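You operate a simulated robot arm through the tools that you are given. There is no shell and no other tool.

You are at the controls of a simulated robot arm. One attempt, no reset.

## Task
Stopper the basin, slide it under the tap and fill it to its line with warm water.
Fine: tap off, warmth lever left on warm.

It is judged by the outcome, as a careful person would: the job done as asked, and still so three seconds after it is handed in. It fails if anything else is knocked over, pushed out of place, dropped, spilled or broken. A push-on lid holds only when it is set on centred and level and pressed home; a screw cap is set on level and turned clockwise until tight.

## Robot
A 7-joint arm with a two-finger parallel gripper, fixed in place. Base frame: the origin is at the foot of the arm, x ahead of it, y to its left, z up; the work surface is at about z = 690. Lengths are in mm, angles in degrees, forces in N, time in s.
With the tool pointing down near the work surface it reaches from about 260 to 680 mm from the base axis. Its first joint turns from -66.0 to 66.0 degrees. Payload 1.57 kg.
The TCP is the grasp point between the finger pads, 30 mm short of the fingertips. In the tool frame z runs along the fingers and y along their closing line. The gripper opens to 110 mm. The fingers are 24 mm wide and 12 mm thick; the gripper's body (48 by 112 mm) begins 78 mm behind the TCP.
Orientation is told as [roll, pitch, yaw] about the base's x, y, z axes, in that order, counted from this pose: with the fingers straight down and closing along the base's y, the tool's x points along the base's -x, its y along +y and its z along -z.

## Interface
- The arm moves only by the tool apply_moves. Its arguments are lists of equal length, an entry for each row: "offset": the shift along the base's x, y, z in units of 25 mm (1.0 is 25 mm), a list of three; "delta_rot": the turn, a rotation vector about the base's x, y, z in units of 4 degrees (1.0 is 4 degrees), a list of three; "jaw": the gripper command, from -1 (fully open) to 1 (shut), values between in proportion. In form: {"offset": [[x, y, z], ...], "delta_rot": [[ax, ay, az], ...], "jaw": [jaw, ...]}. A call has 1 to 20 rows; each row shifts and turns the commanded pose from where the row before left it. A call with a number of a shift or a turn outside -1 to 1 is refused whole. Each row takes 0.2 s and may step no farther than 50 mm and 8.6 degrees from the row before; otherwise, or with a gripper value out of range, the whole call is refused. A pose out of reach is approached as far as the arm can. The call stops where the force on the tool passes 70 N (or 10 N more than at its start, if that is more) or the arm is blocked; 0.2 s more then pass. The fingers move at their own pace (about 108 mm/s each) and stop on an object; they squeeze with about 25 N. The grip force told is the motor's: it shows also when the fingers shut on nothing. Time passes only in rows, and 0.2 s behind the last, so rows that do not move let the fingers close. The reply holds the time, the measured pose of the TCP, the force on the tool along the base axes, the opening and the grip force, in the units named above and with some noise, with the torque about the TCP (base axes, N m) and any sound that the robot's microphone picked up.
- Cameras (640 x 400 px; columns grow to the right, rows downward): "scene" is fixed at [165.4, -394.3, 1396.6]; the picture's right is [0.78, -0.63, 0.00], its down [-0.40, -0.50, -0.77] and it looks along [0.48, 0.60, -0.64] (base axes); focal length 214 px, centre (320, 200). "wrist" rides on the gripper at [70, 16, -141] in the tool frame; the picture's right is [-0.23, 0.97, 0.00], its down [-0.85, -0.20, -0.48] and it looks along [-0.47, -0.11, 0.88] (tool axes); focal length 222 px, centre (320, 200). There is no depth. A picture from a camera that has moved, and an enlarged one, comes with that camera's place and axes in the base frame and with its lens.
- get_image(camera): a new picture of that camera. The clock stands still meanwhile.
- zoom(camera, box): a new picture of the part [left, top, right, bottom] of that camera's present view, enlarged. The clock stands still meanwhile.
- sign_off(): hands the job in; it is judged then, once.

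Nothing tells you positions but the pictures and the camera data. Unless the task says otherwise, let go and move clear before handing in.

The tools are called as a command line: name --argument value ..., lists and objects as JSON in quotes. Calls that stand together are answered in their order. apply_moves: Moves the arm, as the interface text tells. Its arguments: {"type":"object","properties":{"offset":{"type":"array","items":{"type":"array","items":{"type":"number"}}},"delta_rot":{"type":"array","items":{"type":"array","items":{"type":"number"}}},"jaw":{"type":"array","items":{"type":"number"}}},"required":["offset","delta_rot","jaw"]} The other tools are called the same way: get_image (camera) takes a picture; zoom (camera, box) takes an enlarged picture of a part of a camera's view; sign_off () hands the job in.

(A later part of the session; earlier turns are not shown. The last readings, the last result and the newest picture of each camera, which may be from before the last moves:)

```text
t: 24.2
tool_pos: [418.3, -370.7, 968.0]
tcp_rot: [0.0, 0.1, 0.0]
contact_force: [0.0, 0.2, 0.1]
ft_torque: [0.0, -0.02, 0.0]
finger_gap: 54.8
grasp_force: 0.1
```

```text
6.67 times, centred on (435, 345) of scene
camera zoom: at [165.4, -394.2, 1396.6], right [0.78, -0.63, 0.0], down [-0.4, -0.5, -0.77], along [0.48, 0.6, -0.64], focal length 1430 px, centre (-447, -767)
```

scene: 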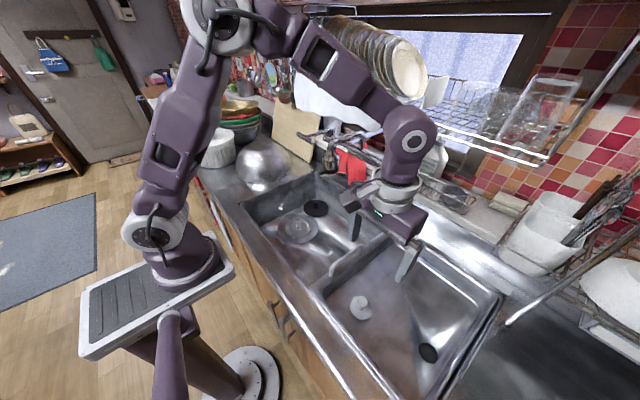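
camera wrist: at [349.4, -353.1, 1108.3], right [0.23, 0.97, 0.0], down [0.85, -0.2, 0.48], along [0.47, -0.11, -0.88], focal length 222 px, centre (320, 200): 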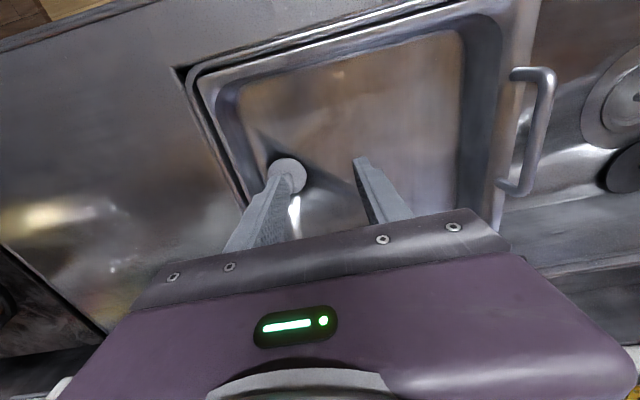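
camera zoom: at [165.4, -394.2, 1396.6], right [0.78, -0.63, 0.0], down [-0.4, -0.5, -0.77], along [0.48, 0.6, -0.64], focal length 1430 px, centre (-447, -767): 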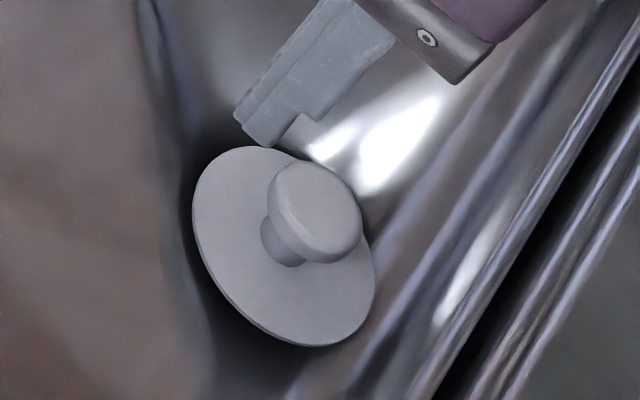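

The stopper stayed put and looks level. I check for a gap under the flange from nearer.

zoom --camera "wrist" --box '[240, 130, 340, 200]'

zoom --camera "scene" --box '[415, 325, 445, 355]'

```text
5.71 times, centred on (290, 165) of wrist
camera zoom: at [349.4, -353.1, 1108.3], right [0.23, 0.97, 0.0], down [0.85, -0.2, 0.48], along [0.47, -0.11, -0.88], focal length 1269 px, centre (491, 400)
```

zoom: 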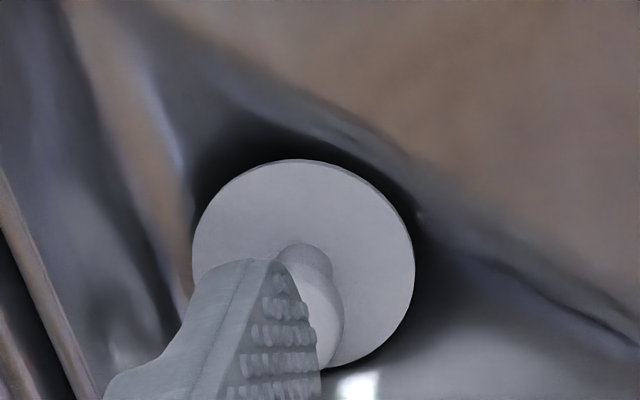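

```text
13.33 times, centred on (430, 340) of scene
camera zoom: at [165.4, -394.2, 1396.6], right [0.78, -0.63, 0.0], down [-0.4, -0.5, -0.77], along [0.48, 0.6, -0.64], focal length 2860 px, centre (-1147, -1667)
```

zoom: 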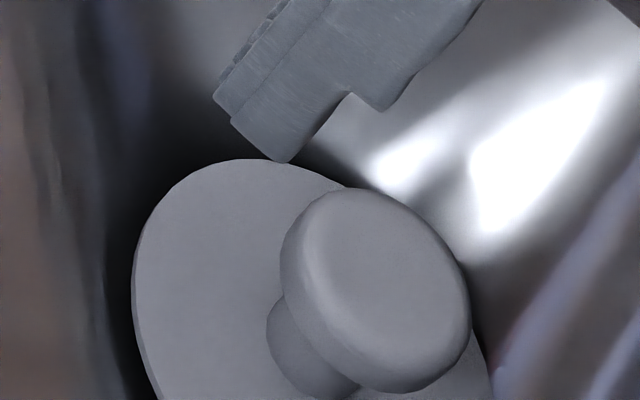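

I'll tilt the wrist camera for a low, side-on look at the stopper.

apply_moves --offset '[[0.04, -0.183, -0.133], [0.04, -0.183, -0.133], [0.04, -0.183, -0.133], [0.04, -0.183, -0.133], [0.04, -0.183, -0.133], [0.04, -0.183, -0.133], [0.04, -0.183, -0.133], [0.04, -0.183, -0.133], [0.04, -0.183, -0.133], [0.04, -0.183, -0.133], [0.04, -0.183, -0.133], [0.04, -0.183, -0.133], [0, 0, 0]]' --delta_rot '[[0, -0.96, 0], [0, -0.96, 0], [0, -0.96, 0], [0, -0.96, 0], [0, -0.96, 0], [0, -0.96, 0], [0, -0.96, 0], [0, -0.96, 0], [0, -0.96, 0], [0, -0.96, 0], [0, -0.96, 0], [0, -0.96, 0], [0, 0, 0]]' --jaw '[0, 0, 0, 0, 0, 0, 0, 0, 0, 0, 0, 0, 0]'

get_image --camera "wrist"

zoom --camera "scene" --box '[405, 310, 465, 370]'

```text
t: 27.0
tool_pos: [431.5, -425.9, 926.3]
tcp_rot: [0.0, -46.1, 0.0]
contact_force: [0.0, -0.1, 0.8]
ft_torque: [0.0, 0.02, -0.03]
finger_gap: 55.2
grasp_force: 0.0
```

```text
taken
camera wrist: at [281.4, -408.9, 974.1], right [0.16, 0.97, 0.16], down [0.25, -0.2, 0.95], along [0.96, -0.11, -0.27], focal length 222 px, centre (320, 200)
```

wrist: 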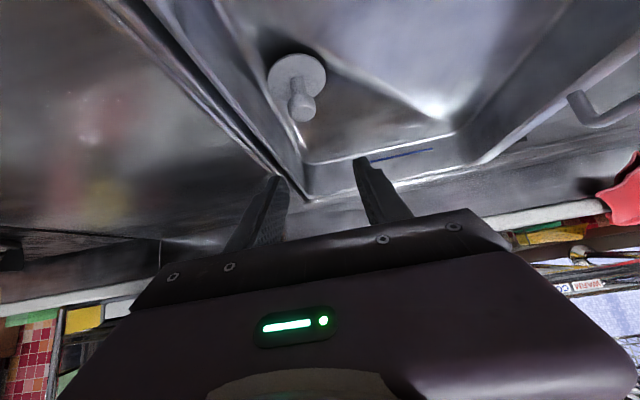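

```text
6.67 times, centred on (435, 340) of scene
camera zoom: at [165.4, -394.3, 1396.6], right [0.78, -0.63, 0.0], down [-0.4, -0.5, -0.77], along [0.48, 0.6, -0.64], focal length 1430 px, centre (-447, -733)
```

zoom: 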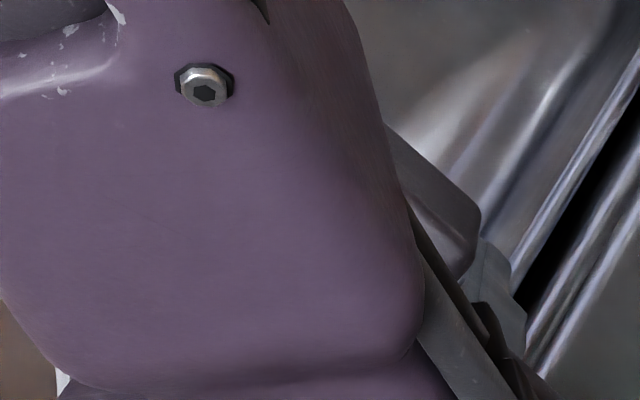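

zoom --camera "wrist" --box '[240, 30, 360, 140]'

zoom --camera "wrist" --box '[300, 60, 500, 190]'

```text
3.64 times, centred on (300, 85) of wrist
camera zoom: at [281.4, -408.9, 974.1], right [0.16, 0.97, 0.16], down [0.25, -0.2, 0.95], along [0.96, -0.11, -0.27], focal length 808 px, centre (393, 618)
```

zoom: 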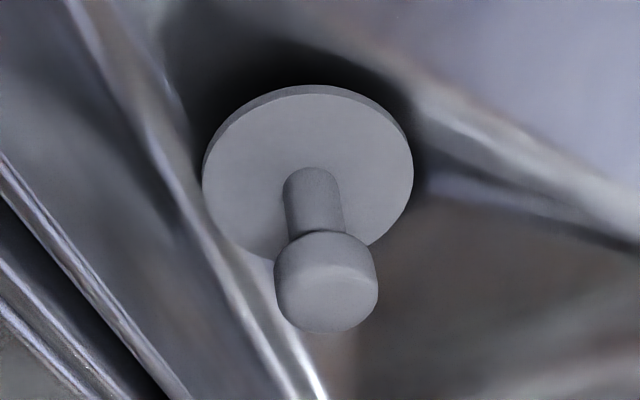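

```text
3.08 times, centred on (400, 125) of wrist
camera zoom: at [281.4, -408.9, 974.1], right [0.16, 0.97, 0.16], down [0.25, -0.2, 0.95], along [0.96, -0.11, -0.27], focal length 684 px, centre (74, 431)
```

zoom: 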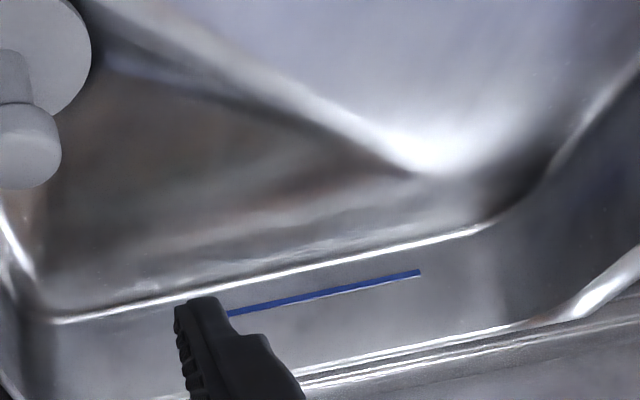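

The flange looks level with no plug visible beneath it from 44° elevation, but I want certainty. I'll swing the camera for a lower look along the basin from its +y end.

apply_moves --offset '[[0, 0, 0.5], [0, 0, 0.5], [0, 0.2, 0], [0, 0.2, 0], [0, 0.1, 0], [0, 0.1, 0], [0, 0.1, 0], [0, 0.1, 0], [0, 0.1, 0], [0, 0.1, 0], [0, 0.1, 0], [0, 0.1, 0], [0, 0.1, 0], [0, 0.1, 0], [0, 0.1, 0], [0, 0.1, 0], [0.05, 0.1, -0.5], [0.05, 0.1, -0.5], [0.05, 0, -0.5], [0, 0, -0.5]]' --delta_rot '[[0, -1, 0], [0, -1, 0], [0, -1, 0], [0, -1, 0], [0, 0, -1], [0, 0, -1], [0, 0, -1], [0, 0, -1], [0, 0, -1], [0, 0, -1], [0, 0, -1], [0, 0, -1], [0, 0, -1], [0, 0, -1], [0, 0, -1], [0, 0, -1], [0, 0, -1], [0, 0, -1], [0, 0, -1], [0, 0, 0]]' --jaw '[0, 0, 0, 0, 0, 0, 0, 0, 0, 0, 0, 0, 0, 0, 0, 0, 0, 0, 0, 0]'

get_image --camera "wrist"

get_image --camera "scene"

```text
t: 31.2
tool_pos: [435.3, -381.3, 902.1]
tcp_rot: [-0.1, -62.2, -59.9]
contact_force: [0.4, 0.1, 0.0]
ft_torque: [0.01, 0.01, 0.02]
finger_gap: 55.0
grasp_force: 0.0
```

```text
taken
camera wrist: at [371.3, -235.6, 906.2], right [0.9, 0.4, 0.2], down [-0.18, -0.08, 0.98], along [0.4, -0.92, 0.0], focal length 222 px, centre (320, 200)
```

wrist: 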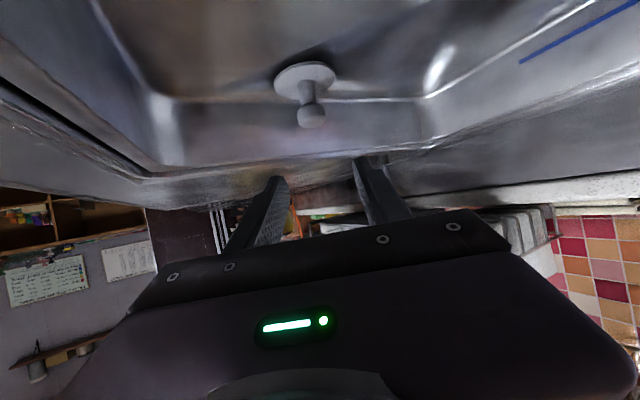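

```text
taken
```

scene: 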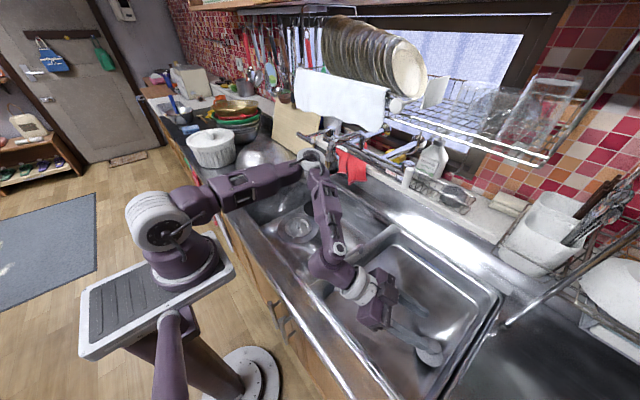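

The low view came out well, but the scene picture shows the arm's elbow near the tap, so I check both closely before moving.

zoom --camera "wrist" --box '[250, 40, 360, 140]'

zoom --camera "scene" --box '[220, 110, 400, 240]'

```text
4.00 times, centred on (305, 90) of wrist
camera zoom: at [371.3, -235.6, 906.2], right [0.9, 0.4, 0.2], down [-0.18, -0.08, 0.98], along [0.4, -0.92, 0.0], focal length 888 px, centre (380, 640)
```

zoom: 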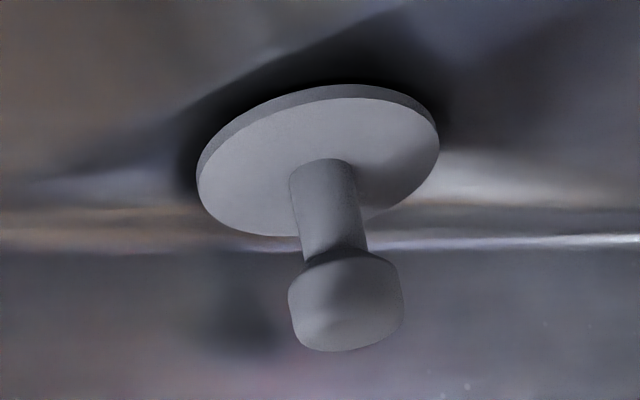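

```text
3.08 times, centred on (310, 175) of scene
camera zoom: at [165.5, -394.2, 1396.6], right [0.78, -0.63, 0.0], down [-0.4, -0.5, -0.77], along [0.48, 0.6, -0.64], focal length 660 px, centre (351, 277)
```

zoom: 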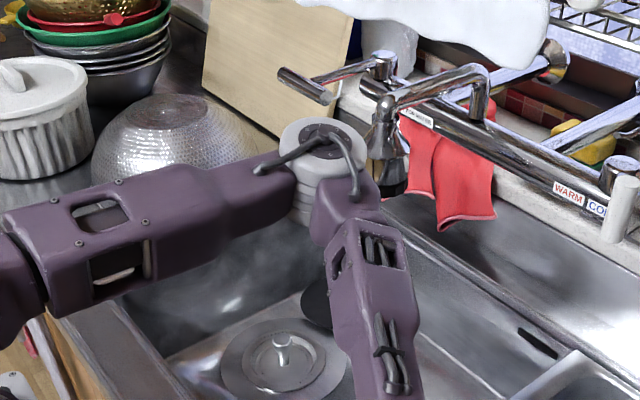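

The flange lies flush and level over the hole with no plug showing beneath it, so the stopper is seated. I retrace the same path back to be safe for the elbow.

apply_moves --offset '[[0, 0, 0.5], [-0.05, 0, 0.5], [-0.05, -0.1, 0.5], [-0.05, -0.1, 0.5], [0, -0.1, 0], [0, -0.1, 0], [0, -0.1, 0], [0, -0.1, 0], [0, -0.1, 0], [0, -0.1, 0], [0, -0.1, 0], [0, -0.1, 0], [0, -0.1, 0], [0, -0.1, 0], [0, -0.1, 0], [0, -0.1, 0], [0, 0, 0], [0, 0, 0]]' --delta_rot '[[0, 0, 0], [0, 0, 1], [0, 0, 1], [0, 0, 1], [0, 0, 1], [0, 0, 1], [0, 0, 1], [0, 0, 1], [0, 0, 1], [0, 0, 1], [0, 0, 1], [0, 0, 1], [0, 0, 1], [0, 0, 1], [0, 0, 1], [0, 0, 1], [0, 1, 0], [0, 1, 0]]' --jaw '[0, 0, 0, 0, 0, 0, 0, 0, 0, 0, 0, 0, 0, 0, 0, 0, 0, 0]'

get_image --camera "scene"

```text
t: 35.0
tool_pos: [431.6, -415.6, 952.1]
tcp_rot: [0.0, -54.1, -0.1]
contact_force: [0.1, -0.7, 0.4]
ft_torque: [-0.01, 0.02, 0.01]
finger_gap: 54.8
grasp_force: 0.1
```

```text
taken
```

scene: 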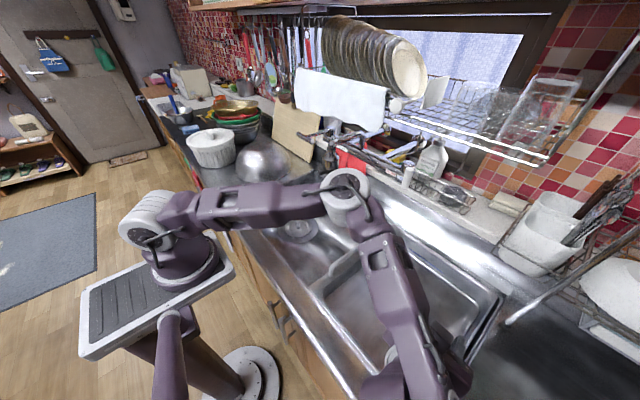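

I straighten the tool and go above the basin's handle.

apply_moves --offset '[[0.02, 0.737, 0.15], [0.02, 0.737, 0.15], [0.02, 0.737, 0.15], [0.02, 0.737, 0.15], [0.02, 0.737, 0.15], [0.02, 0.737, 0.15], [0.02, 0.737, 0.15], [0.02, 0.737, 0.15], [0.02, 0.737, 0.15], [0.02, 0.737, 0.15], [0.02, 0.737, 0], [0.02, 0.737, 0], [0.02, 0.737, 0], [0.02, 0.737, 0], [0, 0, 0]]' --delta_rot '[[0, 0.966, 0], [0, 0.966, 0], [0, 0.966, 0], [0, 0.966, 0], [0, 0.966, 0], [0, 0.966, 0], [0, 0.966, 0], [0, 0.966, 0], [0, 0.966, 0], [0, 0.966, 0], [0, 0.966, 0], [0, 0.966, 0], [0, 0.966, 0], [0, 0.966, 0], [0, 0, 0]]' --jaw '[0, 0, 0, 0, 0, 0, 0, 0, 0, 0, 0, 0, 0, 0, 0]'

get_image --camera "wrist"

get_image --camera "scene"

```text
t: 38.2
tool_pos: [437.3, -157.8, 990.9]
tcp_rot: [0.0, 0.0, 0.0]
contact_force: [-0.8, 0.0, 0.1]
ft_torque: [0.04, -0.05, 0.01]
finger_gap: 55.0
grasp_force: 0.1
```

```text
taken
camera wrist: at [369.5, -140.4, 1131.6], right [0.23, 0.97, 0.0], down [0.85, -0.2, 0.48], along [0.47, -0.11, -0.88], focal length 222 px, centre (320, 200)
```

wrist: 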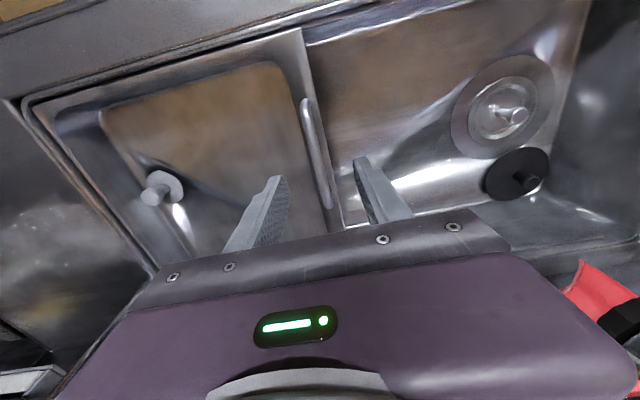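

```text
taken
```

scene: 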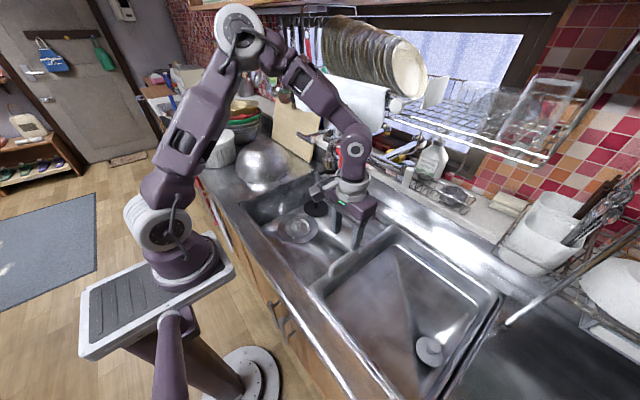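

I measure the handle's position from closer pictures.

zoom --camera "wrist" --box '[260, 70, 380, 230]'

zoom --camera "scene" --box '[310, 220, 400, 290]'

```text
2.50 times, centred on (320, 150) of wrist
camera zoom: at [369.5, -140.4, 1131.6], right [0.23, 0.97, 0.0], down [0.85, -0.2, 0.48], along [0.47, -0.11, -0.88], focal length 555 px, centre (320, 325)
```

zoom: 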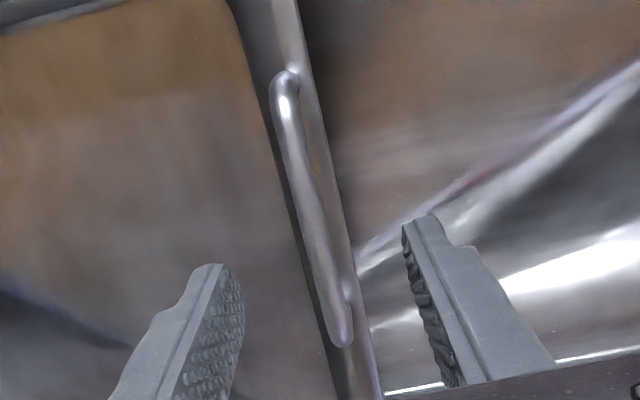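

```text
5.71 times, centred on (355, 255) of scene
camera zoom: at [165.5, -394.2, 1396.6], right [0.78, -0.63, 0.0], down [-0.4, -0.5, -0.77], along [0.48, 0.6, -0.64], focal length 1226 px, centre (120, -114)
```

zoom: 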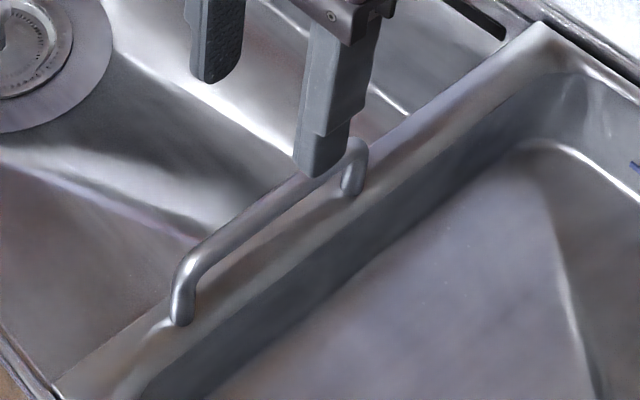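

The handle's bar is at y about -159.5, z about 891 (10 mm thick), 42 mm above the rim. I lower onto it at x 430, close, and check the grip.

apply_moves --offset '[[-0.3, -0.06, -0.75], [0, 0, -0.75], [0, 0, -0.75], [0, 0, -0.75], [0, 0, -0.7], [0, 0, 0], [0, 0, 0], [0, 0, 0], [0, 0, 0]]' --delta_rot '[[0, 0, 0], [0, 0, 0], [0, 0, 0], [0, 0, 0], [0, 0, 0], [0, 0, 0], [0, 0, 0], [0, 0, 0], [0, 0, 0]]' --jaw '[0, 0, 0, 0, 0, 0, 0.5, 1, 1]'

get_image --camera "wrist"

zoom --camera "scene" --box '[300, 180, 420, 290]'

```text
t: 40.2
tool_pos: [431.5, -160.9, 899.8]
tcp_rot: [0.1, 0.1, -0.1]
contact_force: [-0.5, -0.9, -3.3]
ft_torque: [-0.03, -0.62, 0.01]
finger_gap: 11.8
grasp_force: 29.2
```

```text
taken
camera wrist: at [361.5, -143.2, 1038.9], right [0.23, 0.97, 0.0], down [0.85, -0.2, 0.48], along [0.47, -0.11, -0.88], focal length 222 px, centre (320, 200)
```

wrist: 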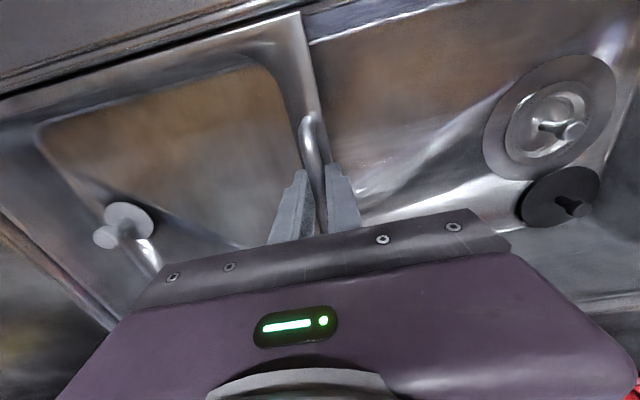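

```text
3.64 times, centred on (360, 235) of scene
camera zoom: at [165.5, -394.3, 1396.6], right [0.78, -0.63, 0.0], down [-0.4, -0.5, -0.77], along [0.48, 0.6, -0.64], focal length 780 px, centre (174, 73)
```

zoom: 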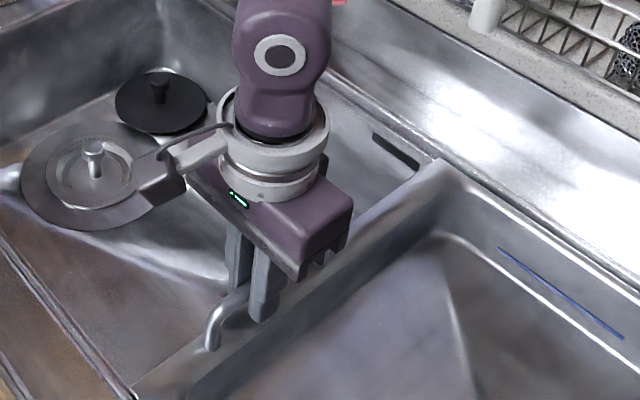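

The handle is held (11.8 mm). I start the slide gently to feel how the basin moves.

apply_moves --offset '[[0, 0.15, 0], [0, 0.25, 0], [0, 0.25, 0], [0, 0.25, 0], [0, 0, 0]]' --delta_rot '[[0, 0, 0], [0, 0, 0], [0, 0, 0], [0, 0, 0], [0, 0, 0]]' --jaw '[1, 1, 1, 1, 1]'

get_image --camera "scene"

```text
t: 41.4
tool_pos: [431.3, -136.2, 898.8]
tcp_rot: [0.0, 0.0, 0.1]
contact_force: [-1.1, 2.9, 19.1]
ft_torque: [0.04, 0.27, -0.02]
finger_gap: 11.9
grasp_force: 29.3
```

```text
taken
```

scene: 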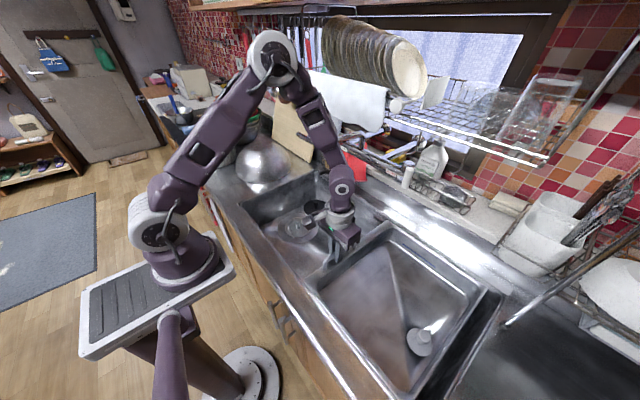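

The basin slides freely. I carry on in steps, watching clearance to the tap.

apply_moves --offset '[[0, 0.3, 0.04], [0, 0.45, 0], [0, 0.5, 0], [0, 0.5, 0], [0, 0.5, 0], [0, 0.5, 0], [0, 0.5, 0], [0, 0.5, 0], [0, 0.3, 0], [0, 0, 0]]' --delta_rot '[[0, 0, 0], [0, 0, 0], [0, 0, 0], [0, 0, 0], [0, 0, 0], [0, 0, 0], [0, 0, 0], [0, 0, 0], [0, 0, 0], [0, 0, 0]]' --jaw '[1, 1, 1, 1, 1, 1, 1, 1, 1, 1]'

get_image --camera "scene"

get_image --camera "wrist"

```text
t: 43.6
tool_pos: [431.9, -34.7, 898.7]
tcp_rot: [0.0, 0.0, 0.0]
contact_force: [-8.8, 3.2, -3.4]
ft_torque: [0.09, -0.06, 0.0]
finger_gap: 11.8
grasp_force: 29.3
```

```text
taken
```

scene: 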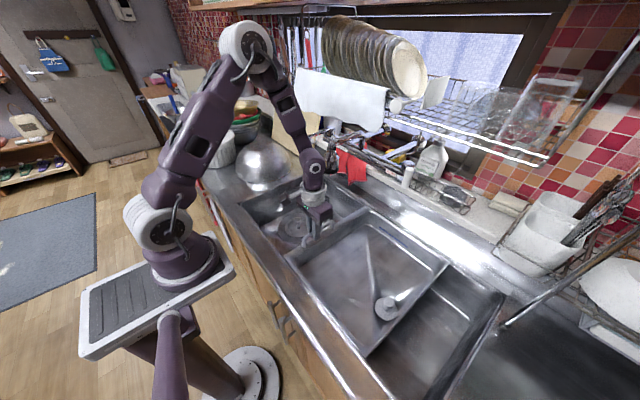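

```text
taken
camera wrist: at [361.6, -18.4, 1039.4], right [0.23, 0.97, 0.0], down [0.86, -0.2, 0.48], along [0.47, -0.11, -0.88], focal length 222 px, centre (320, 200)
```

wrist: 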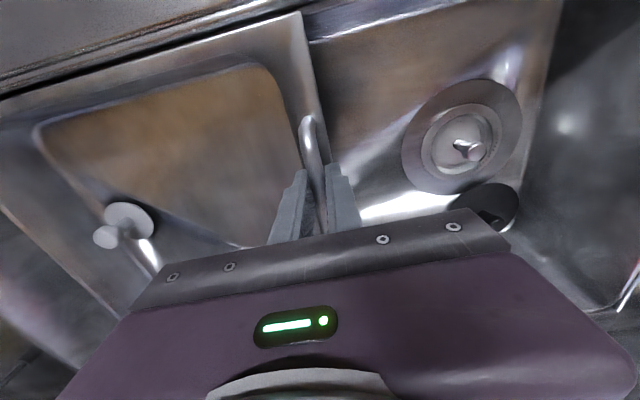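

It's moving well (handle now at y about -35). I check the wrist's clearance to the tap before passing it.

zoom --camera "scene" --box '[270, 110, 390, 230]'

```text
3.33 times, centred on (330, 170) of scene
camera zoom: at [165.3, -394.2, 1396.7], right [0.78, -0.63, 0.0], down [-0.4, -0.5, -0.77], along [0.48, 0.6, -0.64], focal length 715 px, centre (287, 300)
```

zoom: 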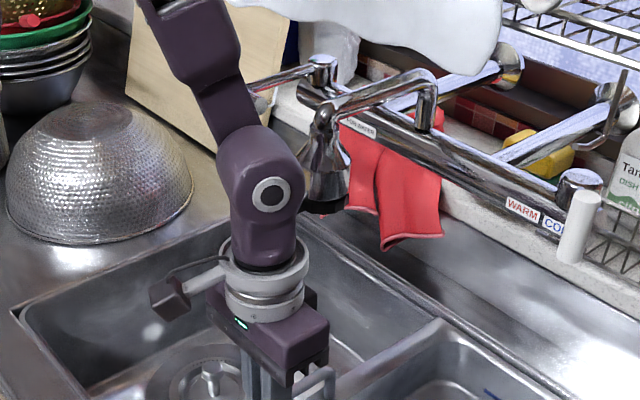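

The wrist keeps about 30 mm clear of the tap's black tab. I continue the slide.

apply_moves --offset '[[0, 0.3, 0], [0, 0.4, 0], [0, 0.4, 0], [0, 0.4, 0], [0, 0.4, 0], [0, 0.4, 0], [0, 0.4, 0], [0, 0.3, 0], [0, 0, 0]]' --delta_rot '[[0, 0, 0], [0, 0, 0], [0, 0, 0], [0, 0, 0], [0, 0, 0], [0, 0, 0], [0, 0, 0], [0, 0, 0], [0, 0, 0]]' --jaw '[1, 1, 1, 1, 1, 1, 1, 1, 1]'

zoom --camera "scene" --box '[240, 90, 400, 230]'

```text
t: 45.6
tool_pos: [431.3, 38.7, 898.3]
tcp_rot: [0.0, 0.0, -0.1]
contact_force: [-8.6, 2.3, -11.2]
ft_torque: [0.05, 0.03, 0.0]
finger_gap: 11.9
grasp_force: 29.2
```

```text
2.86 times, centred on (320, 160) of scene
camera zoom: at [165.4, -394.2, 1396.7], right [0.78, -0.63, 0.0], down [-0.4, -0.5, -0.77], along [0.48, 0.6, -0.64], focal length 613 px, centre (320, 314)
```

zoom: 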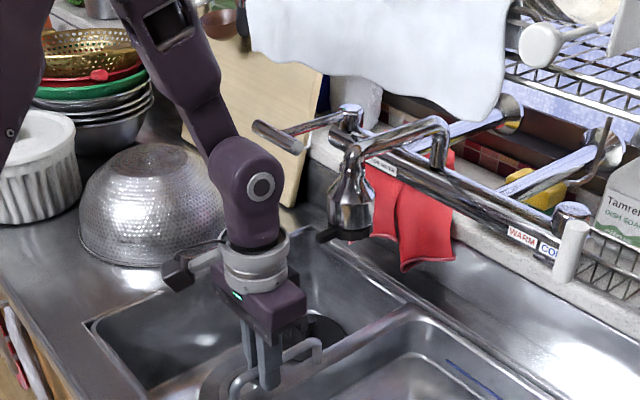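

Clear of the tap. I finish the slide to bring the basin's middle under the nozzle.

apply_moves --offset '[[0, 0.3, 0.02], [0, 0.45, 0], [0, 0.45, 0], [0, 0.45, 0], [0, 0.45, 0], [0, 0.45, 0], [0, 0.45, 0], [0, 0.45, 0], [0, 0.45, 0], [0, 0.45, 0], [0, 0.45, 0], [0, 0.3, 0], [0, 0.15, 0], [0, 0, 0]]' --delta_rot '[[0, 0, 0], [0, 0, 0], [0, 0, 0], [0, 0, 0], [0, 0, 0], [0, 0, 0], [0, 0, 0], [0, 0, 0], [0, 0, 0], [0, 0, 0], [0, 0, 0], [0, 0, 0], [0, 0, 0], [0, 0, 0]]' --jaw '[1, 1, 1, 1, 1, 1, 1, 1, 1, 1, 1, 1, 1, 1]'

get_image --camera "scene"

get_image --camera "wrist"

```text
t: 48.6
tool_pos: [431.5, 170.8, 899.8]
tcp_rot: [-0.1, -0.1, -0.1]
contact_force: [-0.3, -0.7, 9.7]
ft_torque: [-0.01, -0.39, -0.03]
finger_gap: 11.7
grasp_force: 28.9
```

```text
taken
```

scene: 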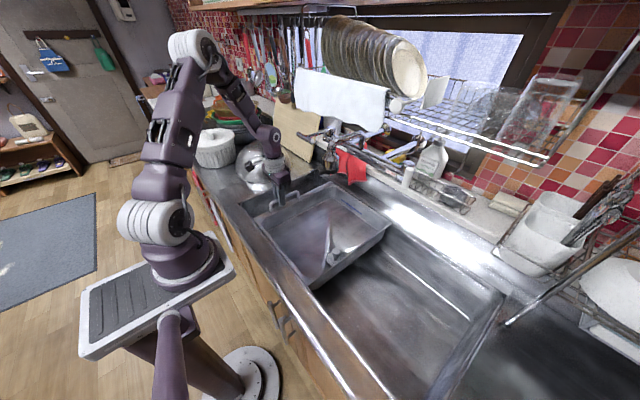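

```text
taken
camera wrist: at [361.8, 186.9, 1039.8], right [0.23, 0.97, 0.0], down [0.85, -0.2, 0.48], along [0.47, -0.11, -0.88], focal length 222 px, centre (320, 200)
```

wrist: 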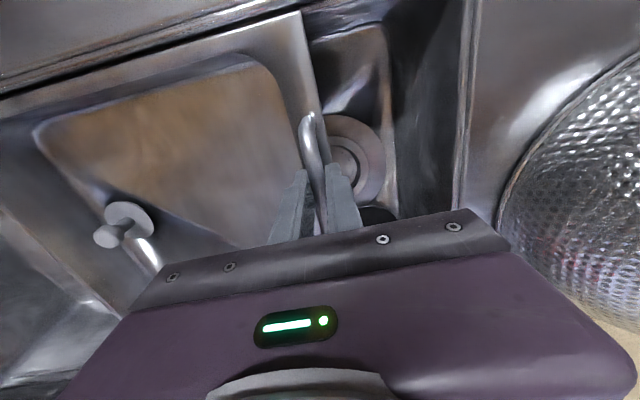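

The basin is now centred under the nozzle (handle at y about 171). I let go, rise, and retreat, then check the picture.

apply_moves --offset '[[0, 0, 0], [0, 0, 0], [0, 0, 0], [0, 0, 0.3], [0, 0, 0.8], [0, 0, 0.8], [0, 0, 0.8], [-0.4, 0, 0.8], [-0.4, 0, 0.8], [-0.4, 0, 0.8], [-0.4, 0, 0.8], [-0.4, 0, 0.8], [0, 0, 0.8], [0, 0, 0.8], [0, 0, 0]]' --delta_rot '[[0, 0, 0], [0, 0, 0], [0, 0, 0], [0, 0, 0], [0, 0, 0], [0, 0, 0], [0, 0, 0], [0, 0, 0], [0, 0, 0], [0, 0, 0], [0, 0, 0], [0, 0, 0], [0, 0, 0], [0, 0, 0], [0, 0, 0]]' --jaw '[0.3, 0.3, 0.3, 0.3, 0.3, 0.3, 0.3, 0.3, 0.3, 0.3, 0.3, 0.3, 0.3, 0.3, 0.3]'

get_image --camera "scene"

get_image --camera "wrist"

zoom --camera "scene" --box '[250, 170, 400, 290]'

```text
t: 51.8
tool_pos: [381.2, 169.3, 1107.2]
tcp_rot: [0.0, -0.1, 0.0]
contact_force: [0.3, -0.5, -0.2]
ft_torque: [-0.01, 0.01, 0.0]
finger_gap: 38.6
grasp_force: 0.1
```

```text
taken
```

scene: 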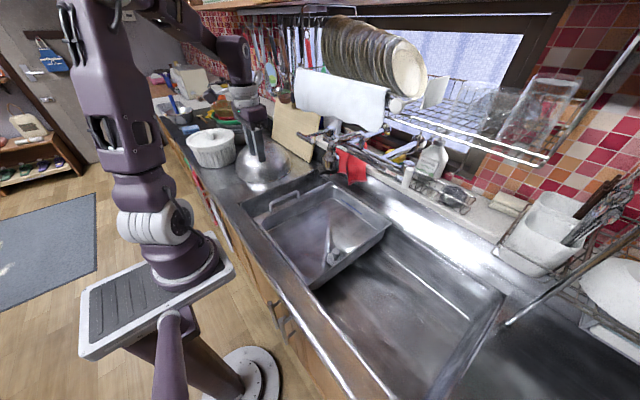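

```text
taken
camera wrist: at [311.6, 186.8, 1248.1], right [0.23, 0.97, 0.0], down [0.85, -0.2, 0.48], along [0.47, -0.11, -0.88], focal length 222 px, centre (320, 200)
```

wrist: 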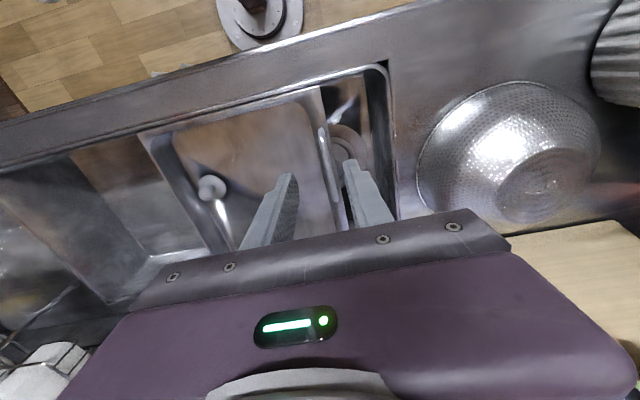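

```text
3.33 times, centred on (325, 230) of scene
camera zoom: at [165.4, -394.3, 1396.6], right [0.78, -0.63, 0.0], down [-0.4, -0.5, -0.77], along [0.48, 0.6, -0.64], focal length 715 px, centre (303, 100)
```

zoom: 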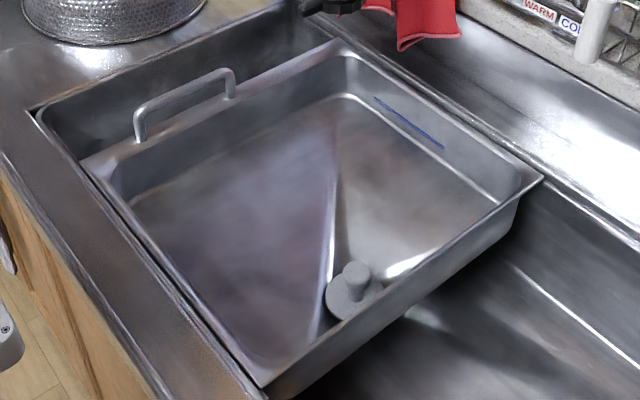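

The basin sits on its rails beneath the tap with the stopper in place and the blue line visible. Next I go over to the warmth knob with the tool pitched forward.

apply_moves --offset '[[0, -0.965, 0.16], [0, -0.965, 0.16], [0, -0.965, 0.16], [0, -0.965, 0.16], [0, -0.965, 0.16], [0, -0.965, 0.16], [0, -0.965, 0.16], [0, -0.965, 0.16], [0, -0.965, 0.16], [0, -0.965, 0.16], [0, -0.965, 0.16], [0, -0.965, 0.16], [0, -0.965, 0.16], [0, -0.965, 0.16], [0, -0.965, 0.16], [0, 0, 0]]' --delta_rot '[[0, -0.833, 0], [0, -0.833, 0], [0, -0.833, 0], [0, -0.833, 0], [0, -0.833, 0], [0, -0.833, 0], [0, -0.833, 0], [0, -0.833, 0], [0, -0.833, 0], [0, -0.833, 0], [0, -0.833, 0], [0, -0.833, 0], [0, -0.833, 0], [0, -0.833, 0], [0, -0.833, 0], [0, 0, 0]]' --jaw '[0.1, 0.1, 0.1, 0.1, 0.1, 0.1, 0.1, 0.1, 0.1, 0.1, 0.1, 0.1, 0.1, 0.1, 0.1, 0.1]'

get_image --camera "scene"

get_image --camera "wrist"

```text
t: 55.2
tool_pos: [379.9, -191.0, 1167.7]
tcp_rot: [0.0, -50.0, -0.1]
contact_force: [0.2, -0.7, 0.6]
ft_torque: [0.0, 0.04, 0.0]
finger_gap: 49.5
grasp_force: 0.2
```

```text
taken
```

scene: 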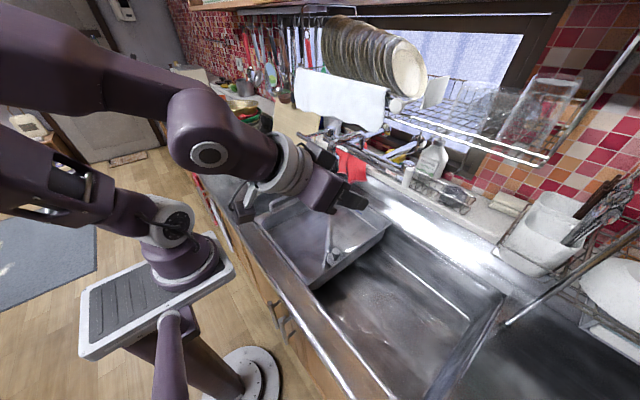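

```text
taken
camera wrist: at [228.1, -174.9, 1203.2], right [0.15, 0.97, 0.17], down [0.18, -0.2, 0.96], along [0.97, -0.11, -0.21], focal length 222 px, centre (320, 200)
```

wrist: 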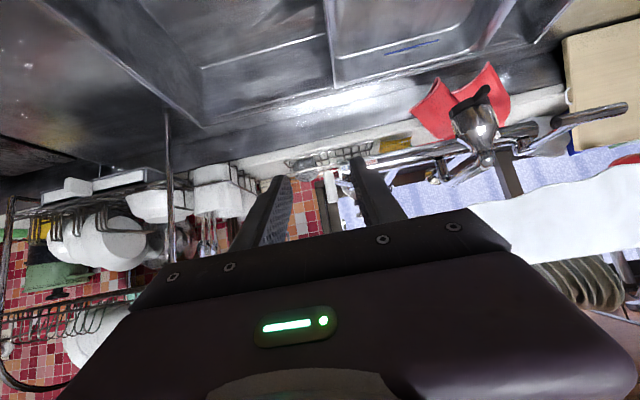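

zoom --camera "wrist" --box '[270, 130, 400, 230]'

zoom --camera "scene" --box '[320, 120, 460, 220]'

zoom --camera "wrist" --box '[420, 80, 640, 210]'

```text
4.00 times, centred on (335, 180) of wrist
camera zoom: at [228.1, -174.9, 1203.2], right [0.15, 0.97, 0.17], down [0.18, -0.2, 0.96], along [0.97, -0.11, -0.21], focal length 888 px, centre (260, 280)
```

zoom: 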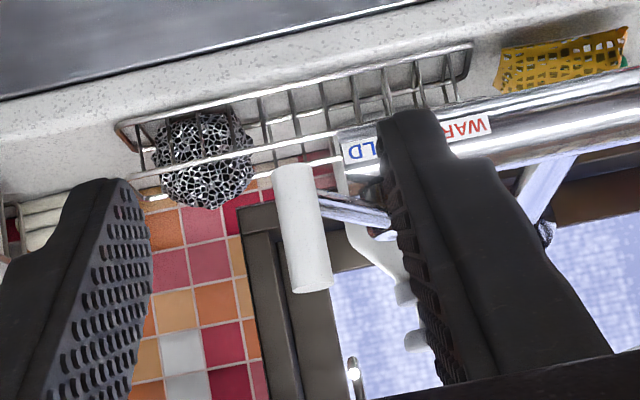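

```text
4.00 times, centred on (390, 170) of scene
camera zoom: at [165.4, -394.3, 1396.6], right [0.78, -0.63, 0.0], down [-0.4, -0.5, -0.77], along [0.48, 0.6, -0.64], focal length 858 px, centre (40, 320)
```

zoom: 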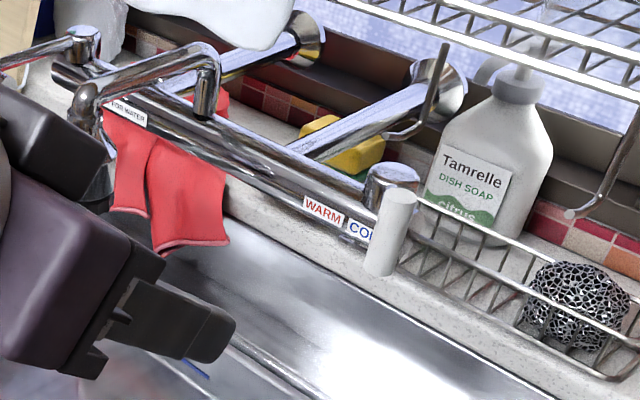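

```text
2.91 times, centred on (530, 145) of wrist
camera zoom: at [228.1, -174.9, 1203.2], right [0.15, 0.97, 0.17], down [0.18, -0.2, 0.96], along [0.97, -0.11, -0.21], focal length 646 px, centre (-291, 360)
```

zoom: 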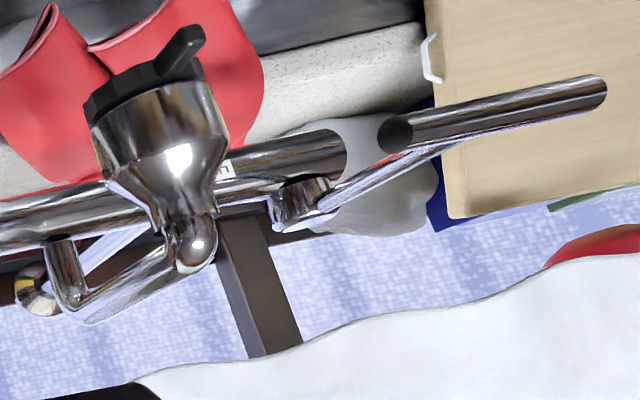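

The warmth knob is at about (592, -194), z 1080–1134, centred between the fingers' line. I advance so the fingers straddle it.

apply_moves --offset '[[0.8, -0.015, -0.19], [0.8, -0.015, -0.19], [0.8, -0.015, -0.19], [0.8, -0.015, -0.19], [0.8, -0.015, -0.19], [0.8, -0.015, -0.19], [0.8, -0.015, -0.19], [0.8, -0.015, -0.19], [0, 0, 0]]' --delta_rot '[[0, 0, 0], [0, 0, 0], [0, 0, 0], [0, 0, 0], [0, 0, 0], [0, 0, 0], [0, 0, 0], [0, 0, 0], [0, 0, 0]]' --jaw '[0.1, 0.1, 0.1, 0.1, 0.1, 0.1, 0.1, 0.1, 0.1]'

get_image --camera "wrist"

zoom --camera "scene" --box '[340, 90, 480, 210]'

```text
t: 57.2
tool_pos: [461.3, -193.4, 1146.9]
tcp_rot: [0.1, -50.0, 0.0]
contact_force: [-0.9, 0.3, 0.3]
ft_torque: [0.0, 0.0, 0.0]
finger_gap: 49.5
grasp_force: 0.1
out of reach, approached as far as the arm can: row 5, 6, 7, 8
```

```text
taken
camera wrist: at [308.6, -176.3, 1183.8], right [0.15, 0.97, 0.17], down [0.18, -0.2, 0.96], along [0.97, -0.11, -0.21], focal length 222 px, centre (320, 200)
```

wrist: 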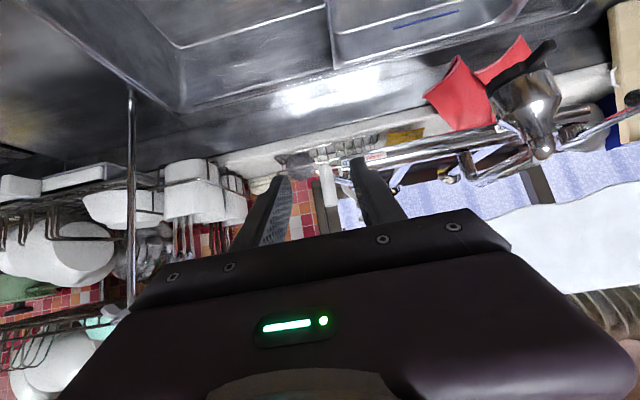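

```text
3.33 times, centred on (410, 150) of scene
camera zoom: at [165.4, -394.3, 1396.6], right [0.78, -0.63, 0.0], down [-0.4, -0.5, -0.77], along [0.48, 0.6, -0.64], focal length 715 px, centre (20, 367)
```

zoom: 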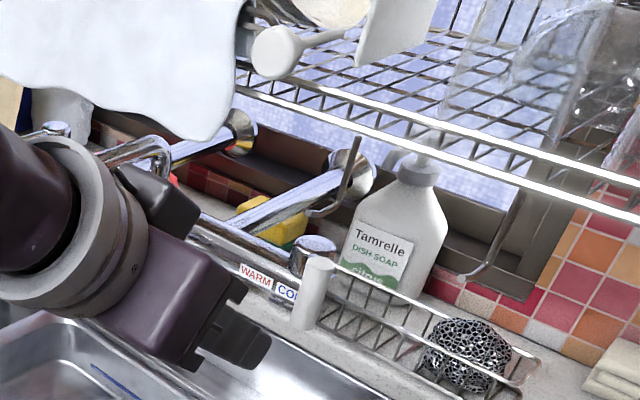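

The arm folded into an awkward posture and stopped short at x 461, still 120 mm from the knob, touching nothing. I back out, straighten the tool and will come in with a smaller forward pitch instead.

apply_moves --offset '[[-0.8, 0, 0.1], [-0.8, 0, 0.1], [-0.8, 0, 0.1], [-0.8, 0, 0.1], [-0.8, 0, 0.1], [-0.8, 0, 0.1], [-0.4, 0, 0.1], [0, 0, 0]]' --delta_rot '[[0, 0, 0], [0, 0, 0], [0, 0, 0], [0, 0, 0], [0, 0.5, 0], [0, 0.5, 0], [0, 0.5, 0], [0, 0, 0]]' --jaw '[0.1, 0.1, 0.1, 0.1, 0.1, 0.1, 0.1, 0.1]'

get_image --camera "scene"

```text
t: 59.0
tool_pos: [330.9, -192.9, 1165.8]
tcp_rot: [0.0, -44.0, 0.1]
contact_force: [0.4, -0.5, 0.2]
ft_torque: [0.02, 0.0, 0.02]
finger_gap: 49.4
grasp_force: 0.1
```

```text
taken
```

scene: 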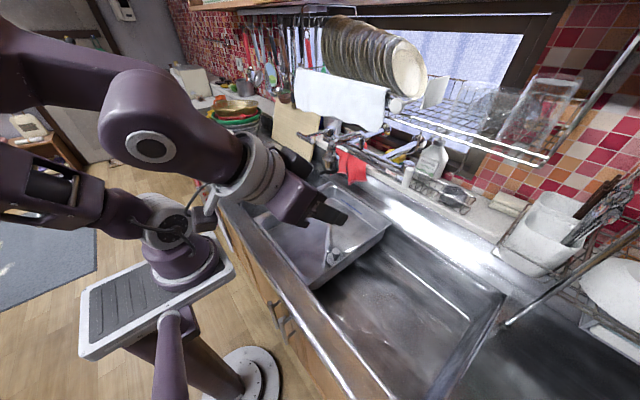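

I straighten to tool-down while moving forward so the elbow comes up again.

apply_moves --offset '[[0.3, 0, -0.1], [0.3, 0, -0.1], [0.3, 0, -0.1], [0.3, 0, -0.1], [0.3, 0, -0.1], [0.3, 0, -0.1], [0.3, 0, -0.1], [0.3, 0, -0.1], [0.3, 0, -0.1], [0.3, 0, -0.1], [0.3, 0, -0.1], [0.5, 0, 0], [0.5, 0, 0], [0.5, 0, 0], [0, 0, 0]]' --delta_rot '[[0, 1, 0], [0, 1, 0], [0, 1, 0], [0, 1, 0], [0, 1, 0], [0, 1, 0], [0, 1, 0], [0, 1, 0], [0, 1, 0], [0, 1, 0], [0, 1, 0], [0, 0, 0], [0, 0, 0], [0, 0, 0], [0, 0, 0]]' --jaw '[0.1, 0.1, 0.1, 0.1, 0.1, 0.1, 0.1, 0.1, 0.1, 0.1, 0.1, 0.1, 0.1, 0.1, 0.1]'

get_image --camera "scene"

```text
t: 62.2
tool_pos: [435.4, -192.1, 1150.7]
tcp_rot: [0.0, 0.1, 0.0]
contact_force: [0.1, 0.0, -1.1]
ft_torque: [-0.01, 0.0, -0.03]
finger_gap: 49.6
grasp_force: 0.0
out of reach, approached as far as the arm can: row 7, 8
```

```text
taken
```

scene: 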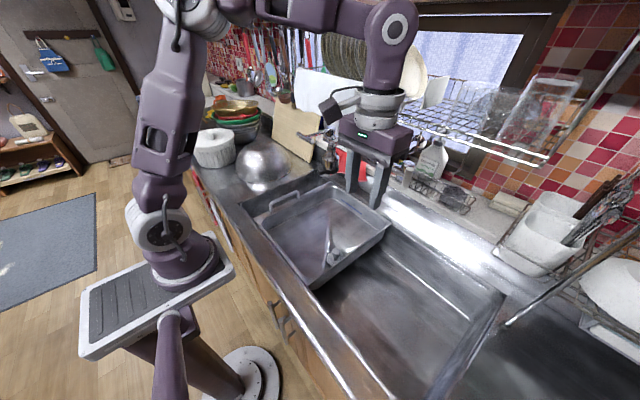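

The elbow is up again. I move forward with a gradual pitch to about -24°.

apply_moves --offset '[[0.5, 0, 0], [0.5, 0, 0], [0.4, 0, 0], [0.2, 0, 0], [0.2, 0, 0], [0.2, 0, 0], [0.2, 0, 0], [0.2, 0, 0], [0, 0, 0]]' --delta_rot '[[0, 0, 0], [0, 0, 0], [0, -1, 0], [0, -1, 0], [0, -1, 0], [0, -1, 0], [0, -1, 0], [0, -1, 0], [0, 0, 0]]' --jaw '[0.1, 0.1, 0.1, 0.1, 0.1, 0.1, 0.1, 0.1, 0.1]'

get_image --camera "scene"

get_image --camera "wrist"

```text
t: 64.2
tool_pos: [495.7, -190.7, 1151.9]
tcp_rot: [0.1, -24.1, 0.0]
contact_force: [0.0, -0.4, 0.1]
ft_torque: [0.03, -0.03, 0.0]
finger_gap: 49.3
grasp_force: 0.1
```

```text
taken
```

scene: 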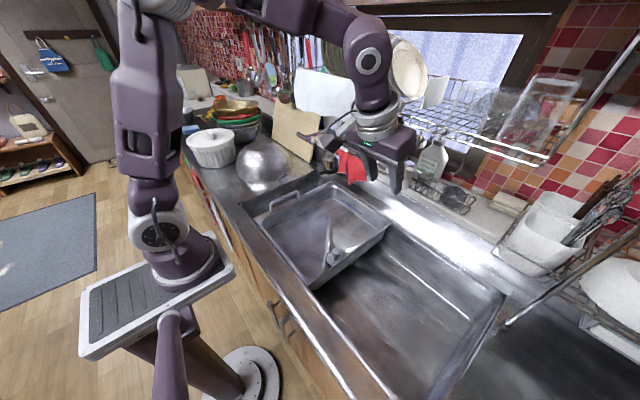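

```text
taken
camera wrist: at [374.5, -174.0, 1251.2], right [0.21, 0.97, 0.09], down [0.59, -0.2, 0.79], along [0.78, -0.11, -0.61], focal length 222 px, centre (320, 200)
```

wrist: 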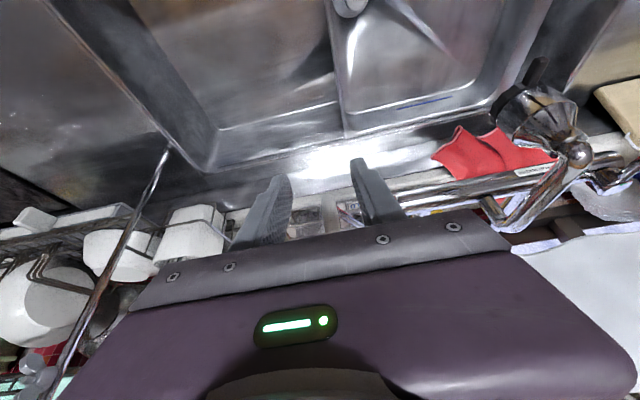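

I check the knob relative to the fingers in this pose, and the clearance to the shelf above.

zoom --camera "wrist" --box '[260, 150, 420, 240]'

zoom --camera "scene" --box '[340, 60, 480, 210]'

```text
4.00 times, centred on (340, 195) of wrist
camera zoom: at [374.5, -174.0, 1251.2], right [0.21, 0.97, 0.09], down [0.59, -0.2, 0.79], along [0.78, -0.11, -0.61], focal length 888 px, centre (240, 220)
```

zoom: 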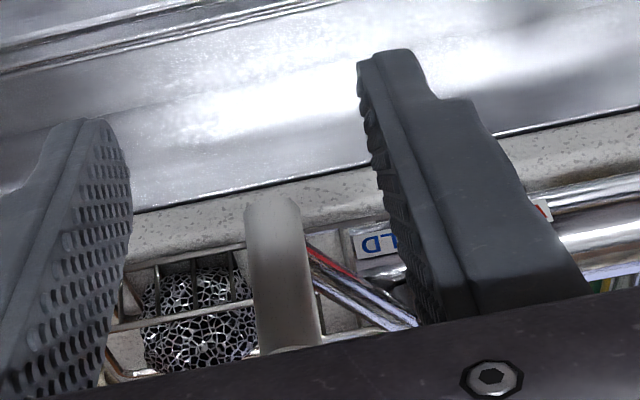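

```text
2.67 times, centred on (410, 135) of scene
camera zoom: at [165.4, -394.3, 1396.6], right [0.78, -0.63, 0.0], down [-0.4, -0.5, -0.77], along [0.48, 0.6, -0.64], focal length 572 px, centre (80, 373)
```

zoom: 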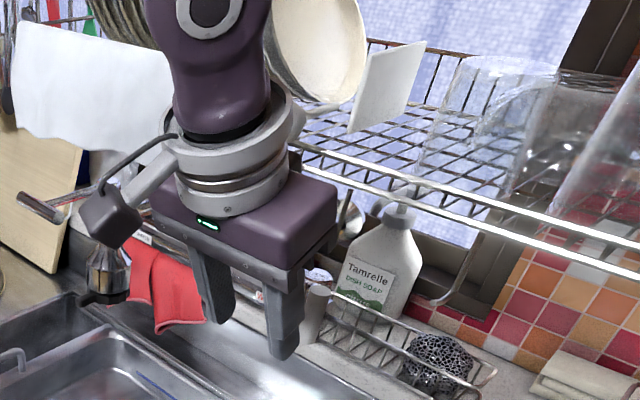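

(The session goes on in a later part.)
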